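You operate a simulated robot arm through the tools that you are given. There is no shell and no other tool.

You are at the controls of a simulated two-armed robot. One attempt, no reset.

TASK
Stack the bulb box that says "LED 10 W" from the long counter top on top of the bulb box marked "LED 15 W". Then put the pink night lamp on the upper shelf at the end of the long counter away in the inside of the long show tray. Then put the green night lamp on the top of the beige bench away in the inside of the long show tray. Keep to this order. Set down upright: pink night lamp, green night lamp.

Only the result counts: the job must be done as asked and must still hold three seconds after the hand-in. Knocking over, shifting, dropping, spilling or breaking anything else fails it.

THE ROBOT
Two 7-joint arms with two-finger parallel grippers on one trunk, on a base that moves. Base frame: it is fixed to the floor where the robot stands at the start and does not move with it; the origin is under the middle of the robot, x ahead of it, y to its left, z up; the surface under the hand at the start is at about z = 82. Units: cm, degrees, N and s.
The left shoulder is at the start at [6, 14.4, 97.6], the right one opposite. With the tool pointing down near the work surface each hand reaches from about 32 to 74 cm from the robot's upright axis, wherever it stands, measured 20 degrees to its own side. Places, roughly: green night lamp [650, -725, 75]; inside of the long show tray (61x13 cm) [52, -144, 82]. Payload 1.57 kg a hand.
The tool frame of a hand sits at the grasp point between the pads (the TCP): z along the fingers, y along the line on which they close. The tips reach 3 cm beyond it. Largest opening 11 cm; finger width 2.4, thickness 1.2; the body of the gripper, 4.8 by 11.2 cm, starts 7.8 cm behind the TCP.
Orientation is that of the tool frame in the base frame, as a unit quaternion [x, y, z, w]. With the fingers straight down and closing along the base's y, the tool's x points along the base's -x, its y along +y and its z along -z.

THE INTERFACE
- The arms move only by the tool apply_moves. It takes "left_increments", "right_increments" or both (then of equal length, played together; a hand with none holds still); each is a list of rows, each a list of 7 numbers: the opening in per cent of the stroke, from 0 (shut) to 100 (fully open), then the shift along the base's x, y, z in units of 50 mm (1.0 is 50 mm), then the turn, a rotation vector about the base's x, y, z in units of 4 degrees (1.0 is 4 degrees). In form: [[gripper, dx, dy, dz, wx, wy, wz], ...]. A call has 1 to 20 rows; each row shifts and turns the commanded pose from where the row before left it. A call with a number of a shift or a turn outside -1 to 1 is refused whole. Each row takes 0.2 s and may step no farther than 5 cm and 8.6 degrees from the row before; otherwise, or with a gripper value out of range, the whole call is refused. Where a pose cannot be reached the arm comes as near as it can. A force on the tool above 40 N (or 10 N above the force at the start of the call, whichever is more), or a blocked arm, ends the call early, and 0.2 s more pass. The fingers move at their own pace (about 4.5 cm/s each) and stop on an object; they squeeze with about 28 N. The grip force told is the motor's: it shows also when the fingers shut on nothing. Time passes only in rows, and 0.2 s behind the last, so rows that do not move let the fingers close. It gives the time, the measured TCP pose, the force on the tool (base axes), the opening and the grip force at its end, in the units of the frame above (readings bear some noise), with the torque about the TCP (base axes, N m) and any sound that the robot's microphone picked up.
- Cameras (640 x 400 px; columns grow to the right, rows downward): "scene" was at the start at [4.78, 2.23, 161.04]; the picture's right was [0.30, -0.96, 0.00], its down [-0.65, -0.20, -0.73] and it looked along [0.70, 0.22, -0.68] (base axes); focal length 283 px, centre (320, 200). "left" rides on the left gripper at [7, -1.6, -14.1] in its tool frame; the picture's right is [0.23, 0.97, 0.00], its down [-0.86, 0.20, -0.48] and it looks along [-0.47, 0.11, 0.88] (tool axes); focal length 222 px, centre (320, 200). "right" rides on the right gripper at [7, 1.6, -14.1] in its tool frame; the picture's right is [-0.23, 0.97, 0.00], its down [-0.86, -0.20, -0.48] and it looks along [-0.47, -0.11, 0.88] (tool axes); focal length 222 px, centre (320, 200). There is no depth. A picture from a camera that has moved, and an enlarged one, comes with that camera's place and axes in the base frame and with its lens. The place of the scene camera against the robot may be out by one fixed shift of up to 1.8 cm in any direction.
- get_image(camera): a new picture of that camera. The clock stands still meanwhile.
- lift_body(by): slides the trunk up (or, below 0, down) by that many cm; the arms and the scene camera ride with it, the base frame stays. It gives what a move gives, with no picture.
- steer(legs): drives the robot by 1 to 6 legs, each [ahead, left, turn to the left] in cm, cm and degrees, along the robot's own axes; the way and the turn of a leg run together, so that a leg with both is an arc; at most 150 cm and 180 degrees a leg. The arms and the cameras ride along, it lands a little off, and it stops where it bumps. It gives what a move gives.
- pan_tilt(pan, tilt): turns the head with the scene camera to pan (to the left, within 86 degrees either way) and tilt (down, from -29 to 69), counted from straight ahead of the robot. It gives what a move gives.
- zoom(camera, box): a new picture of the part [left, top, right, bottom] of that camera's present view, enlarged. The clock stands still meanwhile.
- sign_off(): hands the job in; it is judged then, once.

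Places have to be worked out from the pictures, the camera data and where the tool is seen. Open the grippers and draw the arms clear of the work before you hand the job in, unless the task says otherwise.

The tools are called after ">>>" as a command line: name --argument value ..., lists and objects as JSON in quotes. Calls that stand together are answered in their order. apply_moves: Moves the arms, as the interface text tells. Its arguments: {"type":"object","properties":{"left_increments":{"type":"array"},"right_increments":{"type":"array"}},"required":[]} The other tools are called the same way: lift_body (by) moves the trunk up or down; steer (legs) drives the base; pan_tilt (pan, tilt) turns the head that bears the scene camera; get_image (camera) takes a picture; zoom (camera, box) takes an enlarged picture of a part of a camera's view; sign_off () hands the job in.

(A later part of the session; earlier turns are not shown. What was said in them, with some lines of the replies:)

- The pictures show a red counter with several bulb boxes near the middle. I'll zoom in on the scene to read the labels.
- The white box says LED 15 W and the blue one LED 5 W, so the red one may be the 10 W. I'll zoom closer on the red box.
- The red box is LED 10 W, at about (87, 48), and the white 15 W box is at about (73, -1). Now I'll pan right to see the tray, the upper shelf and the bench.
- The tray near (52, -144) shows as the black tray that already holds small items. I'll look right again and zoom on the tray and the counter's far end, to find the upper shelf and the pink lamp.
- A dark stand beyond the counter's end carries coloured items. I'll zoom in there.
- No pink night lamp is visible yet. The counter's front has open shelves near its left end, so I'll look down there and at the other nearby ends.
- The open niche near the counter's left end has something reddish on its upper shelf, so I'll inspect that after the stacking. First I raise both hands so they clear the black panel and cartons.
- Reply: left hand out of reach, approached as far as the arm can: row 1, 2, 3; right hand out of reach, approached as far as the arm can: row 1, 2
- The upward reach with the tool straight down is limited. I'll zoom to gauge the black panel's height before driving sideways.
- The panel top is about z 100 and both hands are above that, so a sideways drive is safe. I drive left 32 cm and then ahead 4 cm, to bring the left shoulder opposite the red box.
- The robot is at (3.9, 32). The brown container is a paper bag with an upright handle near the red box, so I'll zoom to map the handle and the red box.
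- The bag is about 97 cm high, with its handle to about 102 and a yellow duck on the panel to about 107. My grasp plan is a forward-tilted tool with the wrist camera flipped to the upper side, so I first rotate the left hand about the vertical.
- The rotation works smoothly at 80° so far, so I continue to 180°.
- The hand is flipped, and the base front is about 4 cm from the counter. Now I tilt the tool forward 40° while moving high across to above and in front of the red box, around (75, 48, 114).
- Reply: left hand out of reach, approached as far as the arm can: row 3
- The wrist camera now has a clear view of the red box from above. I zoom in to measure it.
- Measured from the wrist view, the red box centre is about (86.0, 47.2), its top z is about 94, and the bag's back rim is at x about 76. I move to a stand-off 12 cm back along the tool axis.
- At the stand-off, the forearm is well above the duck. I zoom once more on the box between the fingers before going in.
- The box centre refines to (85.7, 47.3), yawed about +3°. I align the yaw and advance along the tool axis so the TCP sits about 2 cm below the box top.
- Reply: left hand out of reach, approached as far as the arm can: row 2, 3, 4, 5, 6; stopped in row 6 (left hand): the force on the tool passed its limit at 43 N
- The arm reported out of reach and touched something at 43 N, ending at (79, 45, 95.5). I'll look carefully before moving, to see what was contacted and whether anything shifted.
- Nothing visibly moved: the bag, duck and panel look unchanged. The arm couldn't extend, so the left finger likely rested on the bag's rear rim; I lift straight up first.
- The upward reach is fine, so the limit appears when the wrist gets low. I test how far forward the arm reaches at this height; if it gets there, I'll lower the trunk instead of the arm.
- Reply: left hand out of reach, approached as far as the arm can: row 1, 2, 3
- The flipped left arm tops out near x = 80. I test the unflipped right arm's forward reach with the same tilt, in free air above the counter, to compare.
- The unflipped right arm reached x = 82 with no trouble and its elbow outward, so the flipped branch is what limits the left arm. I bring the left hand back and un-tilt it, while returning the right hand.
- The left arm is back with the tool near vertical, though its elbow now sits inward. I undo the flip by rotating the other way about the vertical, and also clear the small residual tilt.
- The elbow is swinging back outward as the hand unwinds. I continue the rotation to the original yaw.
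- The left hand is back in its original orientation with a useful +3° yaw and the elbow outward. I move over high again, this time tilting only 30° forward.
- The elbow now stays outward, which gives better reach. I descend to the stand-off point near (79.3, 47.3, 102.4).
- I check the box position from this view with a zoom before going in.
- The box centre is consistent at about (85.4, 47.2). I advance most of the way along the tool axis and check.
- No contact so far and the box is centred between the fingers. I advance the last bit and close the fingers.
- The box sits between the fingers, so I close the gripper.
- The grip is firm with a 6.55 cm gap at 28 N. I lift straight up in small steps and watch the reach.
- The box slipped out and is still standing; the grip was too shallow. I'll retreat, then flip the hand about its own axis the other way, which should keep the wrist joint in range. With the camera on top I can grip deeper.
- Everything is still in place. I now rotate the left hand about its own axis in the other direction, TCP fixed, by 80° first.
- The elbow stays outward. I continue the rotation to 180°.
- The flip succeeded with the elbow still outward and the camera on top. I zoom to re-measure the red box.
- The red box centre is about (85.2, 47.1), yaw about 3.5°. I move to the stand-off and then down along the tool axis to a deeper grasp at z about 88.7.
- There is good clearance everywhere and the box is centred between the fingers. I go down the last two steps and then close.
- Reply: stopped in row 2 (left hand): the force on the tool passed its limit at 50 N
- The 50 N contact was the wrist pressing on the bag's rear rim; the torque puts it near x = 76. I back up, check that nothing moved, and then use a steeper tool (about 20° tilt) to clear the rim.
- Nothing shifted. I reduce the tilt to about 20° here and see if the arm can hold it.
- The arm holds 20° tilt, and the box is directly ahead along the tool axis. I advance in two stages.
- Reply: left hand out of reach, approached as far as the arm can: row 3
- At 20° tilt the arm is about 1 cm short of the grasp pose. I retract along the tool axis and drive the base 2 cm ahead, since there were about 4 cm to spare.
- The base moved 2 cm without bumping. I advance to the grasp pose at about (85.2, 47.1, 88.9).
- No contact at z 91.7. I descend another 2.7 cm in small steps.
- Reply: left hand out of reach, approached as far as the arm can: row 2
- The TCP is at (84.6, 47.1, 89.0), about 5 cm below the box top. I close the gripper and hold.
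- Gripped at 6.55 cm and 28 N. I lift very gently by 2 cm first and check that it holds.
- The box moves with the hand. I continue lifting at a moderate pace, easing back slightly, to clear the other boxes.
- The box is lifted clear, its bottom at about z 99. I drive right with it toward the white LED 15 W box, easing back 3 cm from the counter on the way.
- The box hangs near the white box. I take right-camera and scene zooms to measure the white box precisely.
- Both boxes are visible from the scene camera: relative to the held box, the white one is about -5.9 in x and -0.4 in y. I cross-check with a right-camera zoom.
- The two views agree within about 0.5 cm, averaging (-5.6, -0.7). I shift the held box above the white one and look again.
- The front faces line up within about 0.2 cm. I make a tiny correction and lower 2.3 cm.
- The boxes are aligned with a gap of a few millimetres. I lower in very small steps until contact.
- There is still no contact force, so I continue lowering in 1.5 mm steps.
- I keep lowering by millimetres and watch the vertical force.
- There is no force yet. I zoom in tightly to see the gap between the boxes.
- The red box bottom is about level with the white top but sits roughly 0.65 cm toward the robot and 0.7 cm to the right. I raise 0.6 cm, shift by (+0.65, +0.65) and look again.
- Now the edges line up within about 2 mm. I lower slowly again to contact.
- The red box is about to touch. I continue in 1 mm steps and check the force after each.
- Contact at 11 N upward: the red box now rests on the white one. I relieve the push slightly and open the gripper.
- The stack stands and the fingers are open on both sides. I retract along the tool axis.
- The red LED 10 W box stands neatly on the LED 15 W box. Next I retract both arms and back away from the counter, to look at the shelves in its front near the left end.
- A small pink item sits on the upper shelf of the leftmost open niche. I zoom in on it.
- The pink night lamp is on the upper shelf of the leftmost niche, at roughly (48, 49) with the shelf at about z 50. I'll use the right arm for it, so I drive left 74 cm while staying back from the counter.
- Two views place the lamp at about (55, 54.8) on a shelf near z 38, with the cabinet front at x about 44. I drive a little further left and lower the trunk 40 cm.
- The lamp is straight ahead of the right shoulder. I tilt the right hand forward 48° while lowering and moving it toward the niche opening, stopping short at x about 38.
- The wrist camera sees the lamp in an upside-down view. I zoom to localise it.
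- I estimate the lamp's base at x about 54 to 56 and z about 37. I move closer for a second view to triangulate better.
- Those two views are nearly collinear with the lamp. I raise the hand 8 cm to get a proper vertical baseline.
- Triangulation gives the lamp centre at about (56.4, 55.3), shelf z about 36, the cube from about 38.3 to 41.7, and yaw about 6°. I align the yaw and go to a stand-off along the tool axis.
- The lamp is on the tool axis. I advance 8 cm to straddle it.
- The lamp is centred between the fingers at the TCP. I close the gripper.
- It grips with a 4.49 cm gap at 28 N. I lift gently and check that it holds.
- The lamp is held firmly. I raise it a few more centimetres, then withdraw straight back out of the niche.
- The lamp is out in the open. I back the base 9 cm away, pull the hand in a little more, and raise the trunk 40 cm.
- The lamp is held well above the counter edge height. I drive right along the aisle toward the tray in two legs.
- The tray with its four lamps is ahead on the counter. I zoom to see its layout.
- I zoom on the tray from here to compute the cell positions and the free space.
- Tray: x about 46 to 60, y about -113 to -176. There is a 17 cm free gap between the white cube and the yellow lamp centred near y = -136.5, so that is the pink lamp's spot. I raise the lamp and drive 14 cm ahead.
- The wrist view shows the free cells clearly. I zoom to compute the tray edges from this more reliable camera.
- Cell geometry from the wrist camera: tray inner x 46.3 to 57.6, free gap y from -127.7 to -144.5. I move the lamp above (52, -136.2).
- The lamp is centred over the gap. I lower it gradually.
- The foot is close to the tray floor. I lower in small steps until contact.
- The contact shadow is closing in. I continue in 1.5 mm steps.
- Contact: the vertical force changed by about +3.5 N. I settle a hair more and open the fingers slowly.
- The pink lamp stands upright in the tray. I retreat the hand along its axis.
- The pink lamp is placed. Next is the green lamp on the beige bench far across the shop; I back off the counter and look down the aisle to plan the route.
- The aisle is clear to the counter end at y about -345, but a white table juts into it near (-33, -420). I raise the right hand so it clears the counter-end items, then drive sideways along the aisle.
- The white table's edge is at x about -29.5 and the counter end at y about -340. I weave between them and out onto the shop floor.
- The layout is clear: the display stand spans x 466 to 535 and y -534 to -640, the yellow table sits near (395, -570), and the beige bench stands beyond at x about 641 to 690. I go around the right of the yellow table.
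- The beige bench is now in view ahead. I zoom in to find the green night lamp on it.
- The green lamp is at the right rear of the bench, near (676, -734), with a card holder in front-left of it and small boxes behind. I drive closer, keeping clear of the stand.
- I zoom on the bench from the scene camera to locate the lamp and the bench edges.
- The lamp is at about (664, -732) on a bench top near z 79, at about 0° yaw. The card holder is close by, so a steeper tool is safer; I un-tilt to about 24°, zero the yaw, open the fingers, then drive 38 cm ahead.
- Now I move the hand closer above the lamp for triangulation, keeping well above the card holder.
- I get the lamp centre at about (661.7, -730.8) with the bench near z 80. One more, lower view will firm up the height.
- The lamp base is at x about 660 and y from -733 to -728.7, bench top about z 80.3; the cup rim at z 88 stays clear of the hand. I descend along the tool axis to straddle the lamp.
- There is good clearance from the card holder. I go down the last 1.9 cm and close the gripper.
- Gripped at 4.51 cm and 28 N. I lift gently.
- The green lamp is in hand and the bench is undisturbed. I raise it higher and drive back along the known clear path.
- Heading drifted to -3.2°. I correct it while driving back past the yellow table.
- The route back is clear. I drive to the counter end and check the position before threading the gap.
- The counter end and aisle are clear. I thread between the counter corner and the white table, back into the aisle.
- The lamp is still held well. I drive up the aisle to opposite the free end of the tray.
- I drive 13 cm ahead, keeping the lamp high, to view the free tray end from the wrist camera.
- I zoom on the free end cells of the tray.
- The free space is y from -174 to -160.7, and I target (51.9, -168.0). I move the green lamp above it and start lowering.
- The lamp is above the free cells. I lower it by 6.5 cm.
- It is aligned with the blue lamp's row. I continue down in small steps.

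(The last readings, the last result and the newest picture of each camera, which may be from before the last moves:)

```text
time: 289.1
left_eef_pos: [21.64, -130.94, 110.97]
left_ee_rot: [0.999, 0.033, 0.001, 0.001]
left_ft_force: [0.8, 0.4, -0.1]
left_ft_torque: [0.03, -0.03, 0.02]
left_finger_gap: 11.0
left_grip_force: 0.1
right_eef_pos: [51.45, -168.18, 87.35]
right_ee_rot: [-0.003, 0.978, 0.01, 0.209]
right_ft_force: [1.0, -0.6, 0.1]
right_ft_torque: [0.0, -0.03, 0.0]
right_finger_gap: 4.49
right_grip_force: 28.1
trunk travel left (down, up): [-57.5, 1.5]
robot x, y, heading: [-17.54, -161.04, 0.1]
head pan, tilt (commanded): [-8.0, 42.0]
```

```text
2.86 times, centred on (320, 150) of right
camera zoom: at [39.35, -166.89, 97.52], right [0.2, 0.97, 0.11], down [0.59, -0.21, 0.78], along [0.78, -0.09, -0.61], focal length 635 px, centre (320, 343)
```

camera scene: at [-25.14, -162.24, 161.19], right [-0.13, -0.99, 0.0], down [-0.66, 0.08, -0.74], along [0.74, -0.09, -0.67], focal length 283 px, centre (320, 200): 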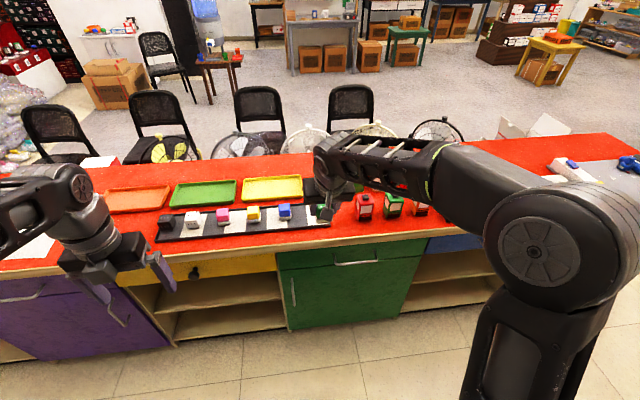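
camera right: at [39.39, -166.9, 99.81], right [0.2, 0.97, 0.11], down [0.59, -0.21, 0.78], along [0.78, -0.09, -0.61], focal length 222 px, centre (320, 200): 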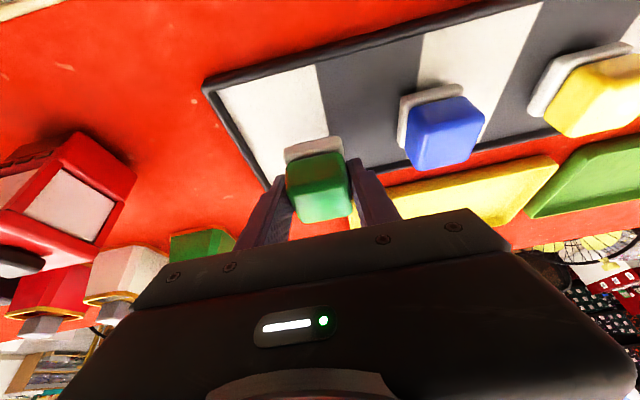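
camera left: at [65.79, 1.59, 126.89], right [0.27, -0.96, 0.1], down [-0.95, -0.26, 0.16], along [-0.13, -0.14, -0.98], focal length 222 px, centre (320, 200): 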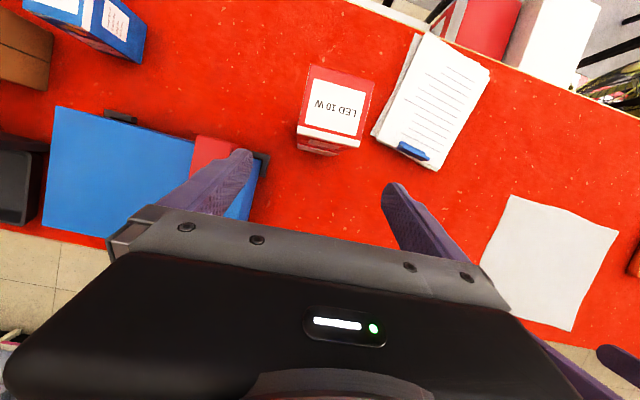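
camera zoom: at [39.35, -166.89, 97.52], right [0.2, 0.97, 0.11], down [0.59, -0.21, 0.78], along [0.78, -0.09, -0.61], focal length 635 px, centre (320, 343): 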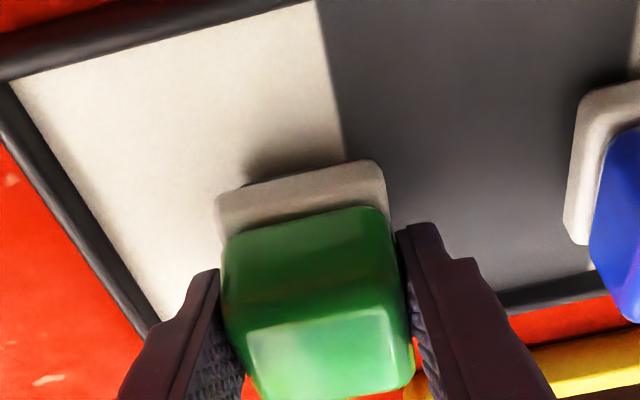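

The shadow is converging under the base. I continue in 1.5 mm steps and watch the force.

>>> apply_moves --right_increments '[[0, 0, 0, -0.03, 0, 0, 0], [0, 0, 0, -0.03, 0, 0, 0], [0, 0, 0, 0, 0, 0, 0]]'

>>> apply_moves --right_increments '[[0, 0, 0, -0.03, 0, 0, 0], [0, 0, 0, -0.02, 0, 0, 0], [0, 0, 0, 0, 0, 0, 0]]'

>>> zoom --camera "right" --box '[220, 80, 420, 220]'

```text
time: 289.9
left_eef_pos: [21.48, -130.91, 111.16]
left_ee_rot: [0.999, 0.032, 0.001, 0.0]
left_ft_force: [0.2, 0.1, 0.3]
left_ft_torque: [0.04, 0.0, 0.0]
left_finger_gap: 11.03
left_grip_force: 0.2
right_eef_pos: [51.48, -168.18, 87.13]
right_ee_rot: [-0.003, 0.978, 0.01, 0.208]
right_ft_force: [0.3, 0.1, -0.8]
right_ft_torque: [0.05, -0.01, -0.01]
right_finger_gap: 4.48
right_grip_force: 28.0
trunk travel left (down, up): [-57.5, 1.5]
robot x, y, heading: [-17.14, -161.15, 0.1]
head pan, tilt (commanded): [-8.0, 42.0]
```

```text
time: 290.6
left_eef_pos: [21.53, -130.88, 111.12]
left_ee_rot: [0.999, 0.032, 0.001, 0.001]
left_ft_force: [-1.4, 0.0, 0.5]
left_ft_torque: [-0.02, 0.03, -0.01]
left_finger_gap: 11.0
left_grip_force: 0.1
right_eef_pos: [51.45, -168.1, 87.17]
right_ee_rot: [-0.002, 0.978, 0.012, 0.21]
right_ft_force: [-1.5, -0.1, 9.8]
right_ft_torque: [-0.21, 0.14, 0.01]
right_finger_gap: 4.47
right_grip_force: 27.9
trunk travel left (down, up): [-57.5, 1.5]
robot x, y, heading: [-17.07, -160.86, 0.2]
head pan, tilt (commanded): [-8.0, 42.0]
```

```text
2.86 times, centred on (320, 150) of right
camera zoom: at [39.36, -166.86, 97.21], right [0.2, 0.97, 0.11], down [0.58, -0.21, 0.78], along [0.79, -0.09, -0.61], focal length 635 px, centre (320, 343)
```

zoom: 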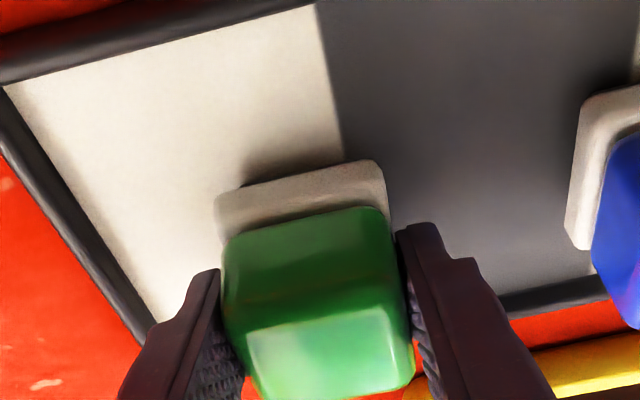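

Contact at about 10 N. I ease up 1 mm and open the fingers gently to about 7 cm.

>>> apply_moves --right_increments '[[0, 0, 0, 0.02, 0, 0, 0], [42, 0, 0, 0, 0, 0, 0], [46, 0, 0, 0, 0, 0, 0], [52, 0, 0, 0, 0, 0, 0], [58, 0, 0, 0, 0, 0, 0], [64, 0, 0, 0, 0, 0, 0], [64, 0, 0, 0, 0, 0, 0], [64, 0, 0, 0, 0, 0, 0]]'

>>> get_image --camera "right"

```text
time: 292.4
left_eef_pos: [21.64, -130.9, 111.1]
left_ee_rot: [0.999, 0.033, 0.0, 0.001]
left_ft_force: [-0.8, -0.2, 0.3]
left_ft_torque: [-0.01, -0.03, 0.01]
left_finger_gap: 11.0
left_grip_force: 0.2
right_eef_pos: [51.55, -168.16, 87.02]
right_ee_rot: [-0.002, 0.978, 0.01, 0.209]
right_ft_force: [-0.5, -0.2, 0.3]
right_ft_torque: [0.04, -0.02, 0.01]
right_finger_gap: 7.04
right_grip_force: 0.0
trunk travel left (down, up): [-57.5, 1.5]
robot x, y, heading: [-17.24, -160.87, 0.1]
head pan, tilt (commanded): [-8.0, 42.0]
```

```text
taken
camera right: at [39.38, -166.84, 97.13], right [0.2, 0.97, 0.11], down [0.59, -0.21, 0.78], along [0.78, -0.09, -0.61], focal length 222 px, centre (320, 200)
```

right: 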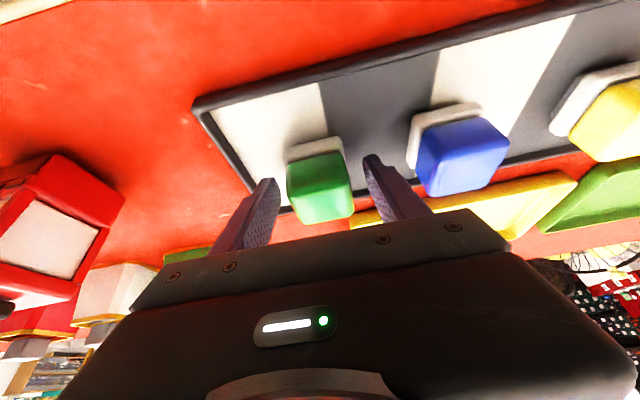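

The lamp stands free between the fingers. I retract along the tool axis.

>>> apply_moves --right_increments '[[64, -0.1, -0.004, 0.22, 0, 0, 0], [64, -0.2, -0.008, 0.44, 0, 0, 0], [64, -0.24, -0.01, 0.54, 0, 0, 0], [64, -0.24, -0.01, 0.54, 0, 0, 0], [64, -0.4, 0, 0.4, 0, 0, 0], [64, -0.5, 0, 0.3, 0, 0, 0], [64, -0.5, 0, 0.1, 0, 0, 0], [64, 0, 0, 0, 0, 0, 0]]'

>>> get_image --camera "right"

>>> zoom --camera "scene" --box '[160, 180, 460, 310]'

```text
time: 294.2
left_eef_pos: [21.5, -130.75, 111.11]
left_ee_rot: [0.999, 0.032, 0.001, 0.001]
left_ft_force: [0.1, 0.0, -0.1]
left_ft_torque: [0.01, -0.02, -0.01]
left_finger_gap: 11.01
left_grip_force: 0.1
right_eef_pos: [40.5, -168.44, 99.85]
right_ee_rot: [-0.002, 0.978, 0.011, 0.209]
right_ft_force: [-0.8, 0.4, 0.4]
right_ft_torque: [-0.01, -0.04, -0.01]
right_finger_gap: 7.06
right_grip_force: 0.0
trunk travel left (down, up): [-57.5, 1.5]
robot x, y, heading: [-17.54, -160.8, 0.1]
head pan, tilt (commanded): [-8.0, 42.0]
```

```text
taken
camera right: at [28.42, -167.1, 109.91], right [0.2, 0.97, 0.11], down [0.59, -0.21, 0.78], along [0.78, -0.09, -0.61], focal length 222 px, centre (320, 200)
```

right: 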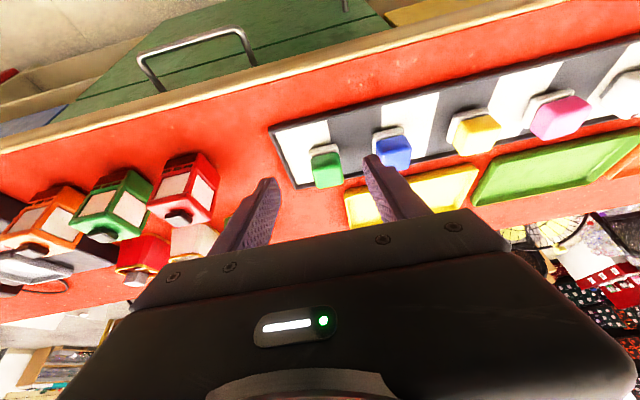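

```text
2.13 times, centred on (310, 245) of scene
camera zoom: at [-12.06, -162.2, 161.18], right [-0.14, -0.99, 0.0], down [-0.66, 0.09, -0.74], along [0.74, -0.1, -0.67], focal length 604 px, centre (341, 104)
```

zoom: 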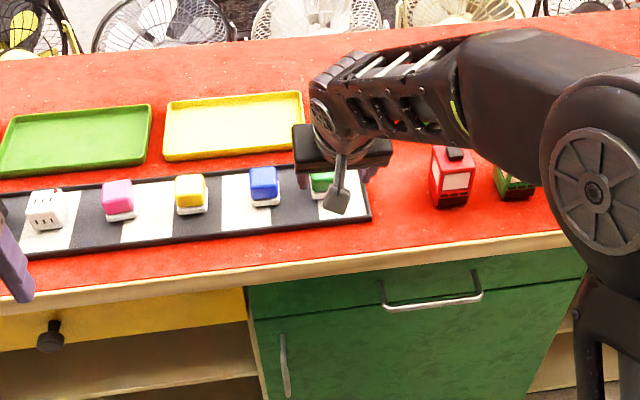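

Both lamps are in the tray. I back the base away, open the gripper fully, and inspect the tray and the stack.

>>> steer --legs '[[-13, 0, 0]]'

>>> apply_moves --right_increments '[[80, -0.2, 0, 0.4, 0, 0, 0], [100, -0.2, 0, 0.4, 0, 0, 0], [100, 0, 0, 0, 0, 0, 0]]'

>>> pan_tilt --pan 5 --tilt 35

>>> zoom --camera "scene" --box '[200, 180, 440, 320]'

>>> pan_tilt --pan 52 --tilt 25

>>> get_image --camera "scene"

```text
time: 295.5
left_eef_pos: [8.26, -130.94, 111.14]
left_ee_rot: [0.999, 0.034, 0.001, 0.001]
left_ft_force: [0.2, 0.0, -0.6]
left_ft_torque: [0.03, -0.04, 0.0]
left_finger_gap: 11.0
left_grip_force: 0.0
right_eef_pos: [27.33, -168.38, 99.94]
right_ee_rot: [-0.003, 0.978, 0.011, 0.21]
right_ft_force: [-1.3, -0.1, 0.2]
right_ft_torque: [0.03, -0.01, 0.01]
right_finger_gap: 7.03
right_grip_force: 0.1
trunk travel left (down, up): [-57.5, 1.5]
robot x, y, heading: [-30.67, -160.72, 0.3]
head pan, tilt (commanded): [-8.0, 42.0]
```

```text
time: 296.3
left_eef_pos: [8.39, -130.9, 111.08]
left_ee_rot: [0.999, 0.034, 0.001, 0.001]
left_ft_force: [0.1, -0.6, 0.4]
left_ft_torque: [-0.01, 0.02, -0.02]
left_finger_gap: 10.98
left_grip_force: 0.1
right_eef_pos: [25.36, -168.35, 103.88]
right_ee_rot: [-0.003, 0.978, 0.01, 0.209]
right_ft_force: [0.5, 0.0, 0.6]
right_ft_torque: [-0.01, -0.01, 0.01]
right_finger_gap: 11.0
right_grip_force: 0.0
trunk travel left (down, up): [-57.5, 1.5]
robot x, y, heading: [-30.31, -160.67, 0.4]
head pan, tilt (commanded): [-8.0, 42.0]
```

```text
time: 297.1
left_eef_pos: [8.4, -130.78, 111.1]
left_ee_rot: [0.999, 0.033, 0.001, 0.001]
left_ft_force: [0.2, -0.3, -0.2]
left_ft_torque: [-0.01, 0.01, 0.01]
left_finger_gap: 11.01
left_grip_force: 0.0
right_eef_pos: [25.4, -168.52, 103.78]
right_ee_rot: [-0.003, 0.978, 0.011, 0.209]
right_ft_force: [0.1, 0.2, 0.2]
right_ft_torque: [-0.01, -0.01, 0.02]
right_finger_gap: 11.0
right_grip_force: 0.1
trunk travel left (down, up): [-57.5, 1.5]
robot x, y, heading: [-30.56, -160.69, 0.3]
head pan, tilt (commanded): [5.0, 35.0]
```

```text
2.67 times, centred on (320, 250) of scene
camera zoom: at [-24.7, -160.3, 162.23], right [0.09, -1.0, 0.0], down [-0.57, -0.05, -0.82], along [0.82, 0.07, -0.57], focal length 754 px, centre (320, 67)
```

zoom: 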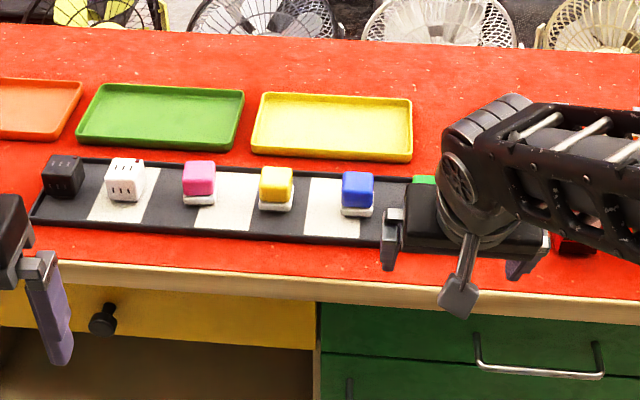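

```text
time: 298.2
left_eef_pos: [8.36, -130.92, 111.18]
left_ee_rot: [0.999, 0.034, 0.001, 0.001]
left_ft_force: [0.3, -0.4, -0.5]
left_ft_torque: [0.0, 0.01, -0.02]
left_finger_gap: 11.02
left_grip_force: 0.0
right_eef_pos: [25.34, -168.4, 103.77]
right_ee_rot: [-0.003, 0.978, 0.01, 0.209]
right_ft_force: [-0.6, 0.4, -0.4]
right_ft_torque: [0.03, -0.03, 0.0]
right_finger_gap: 11.02
right_grip_force: 0.0
trunk travel left (down, up): [-57.5, 1.5]
robot x, y, heading: [-30.13, -160.79, -0.0]
head pan, tilt (commanded): [52.0, 25.0]
```

```text
taken
camera scene: at [-27.82, -153.82, 163.81], right [0.79, -0.61, 0.0], down [-0.26, -0.33, -0.91], along [0.56, 0.72, -0.42], focal length 283 px, centre (320, 200)
```

scene: 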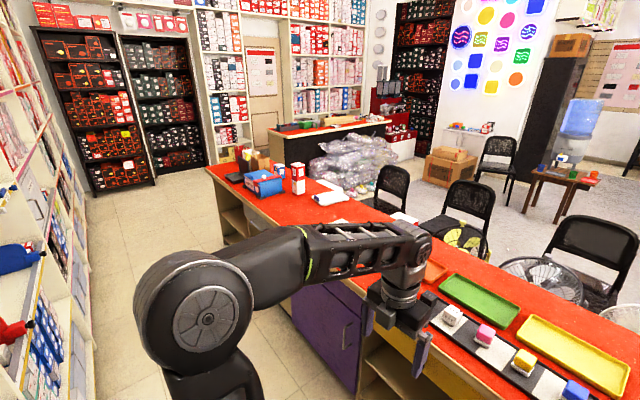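

I zoom on the stack, and on the green lamp via the wrist camera.

>>> zoom --camera "scene" --box '[215, 140, 365, 220]'

>>> get_image --camera "right"

>>> zoom --camera "right" --box '[260, 80, 480, 200]'

```text
4.27 times, centred on (290, 180) of scene
camera zoom: at [-27.82, -153.82, 163.81], right [0.79, -0.61, 0.0], down [-0.26, -0.33, -0.91], along [0.56, 0.72, -0.42], focal length 1207 px, centre (448, 285)
```

zoom: 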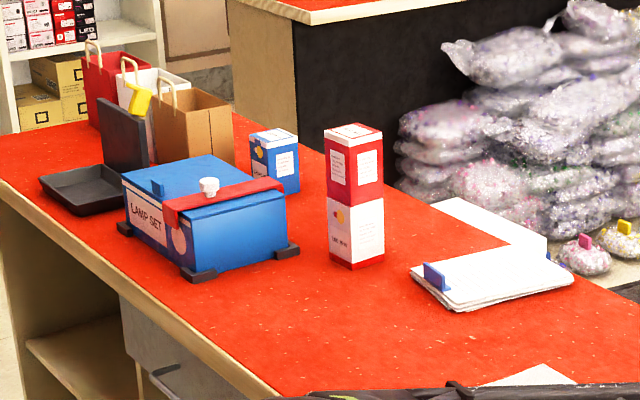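

```text
taken
camera right: at [13.27, -167.16, 113.92], right [0.2, 0.97, 0.11], down [0.59, -0.21, 0.78], along [0.78, -0.09, -0.61], focal length 222 px, centre (320, 200)
```

right: 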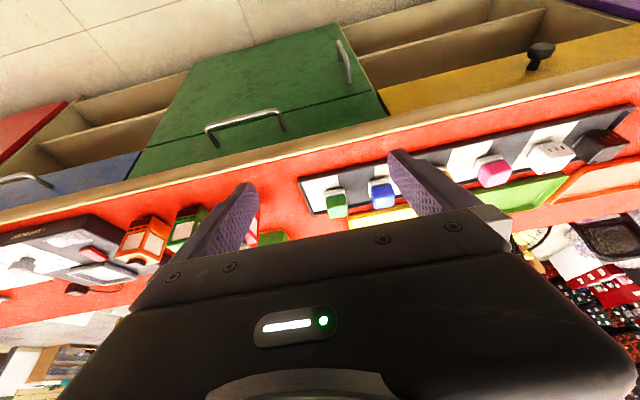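

```text
2.91 times, centred on (370, 140) of right
camera zoom: at [13.27, -167.16, 113.92], right [0.2, 0.97, 0.11], down [0.59, -0.21, 0.78], along [0.78, -0.09, -0.61], focal length 646 px, centre (174, 374)
```

zoom: 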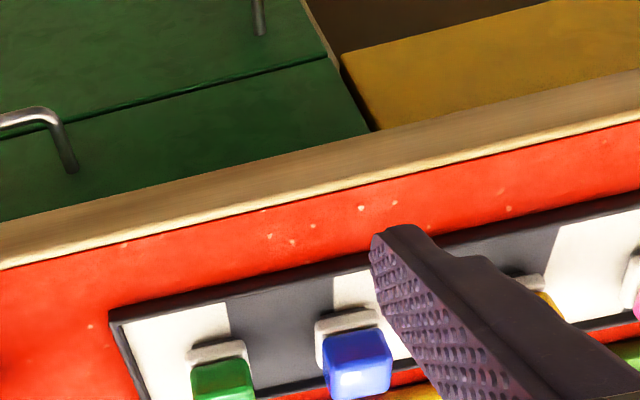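

The stack is upright and aligned, and both lamps stand upright inside the tray. Nothing else has moved, both grippers are open and the arms are clear, so I hand the job in.

>>> sign_off

```text
The job is handed in.
```

The job is handed in with all three steps done in the order you asked. I have no verdict from the judging yet.

- **Bulb boxes:** the red "LED 10 W" box sits squarely on top of the white "LED 15 W" box. The first grip slipped when I lifted, and the box stayed standing. A deeper grip then held.
- **Pink night lamp:** it stands upright in the long show tray, between the white cube and the yellow lamp. It came from the upper shelf of the open niche at the counter's left end.
- **Green night lamp:** it stands upright in the empty end of the tray, next to the blue lamp. It came from the right rear of the beige bench.

While reaching for the red box, the left hand pressed on the brown paper bag's rear rim twice (up to 50 N). The bag looked unmoved in the pictures right after each contact and was still standing in the last ones.

Before the hand-in, both grippers were open and the arms were clear of the counter. The final pictures show the stack upright and everything around it in place.
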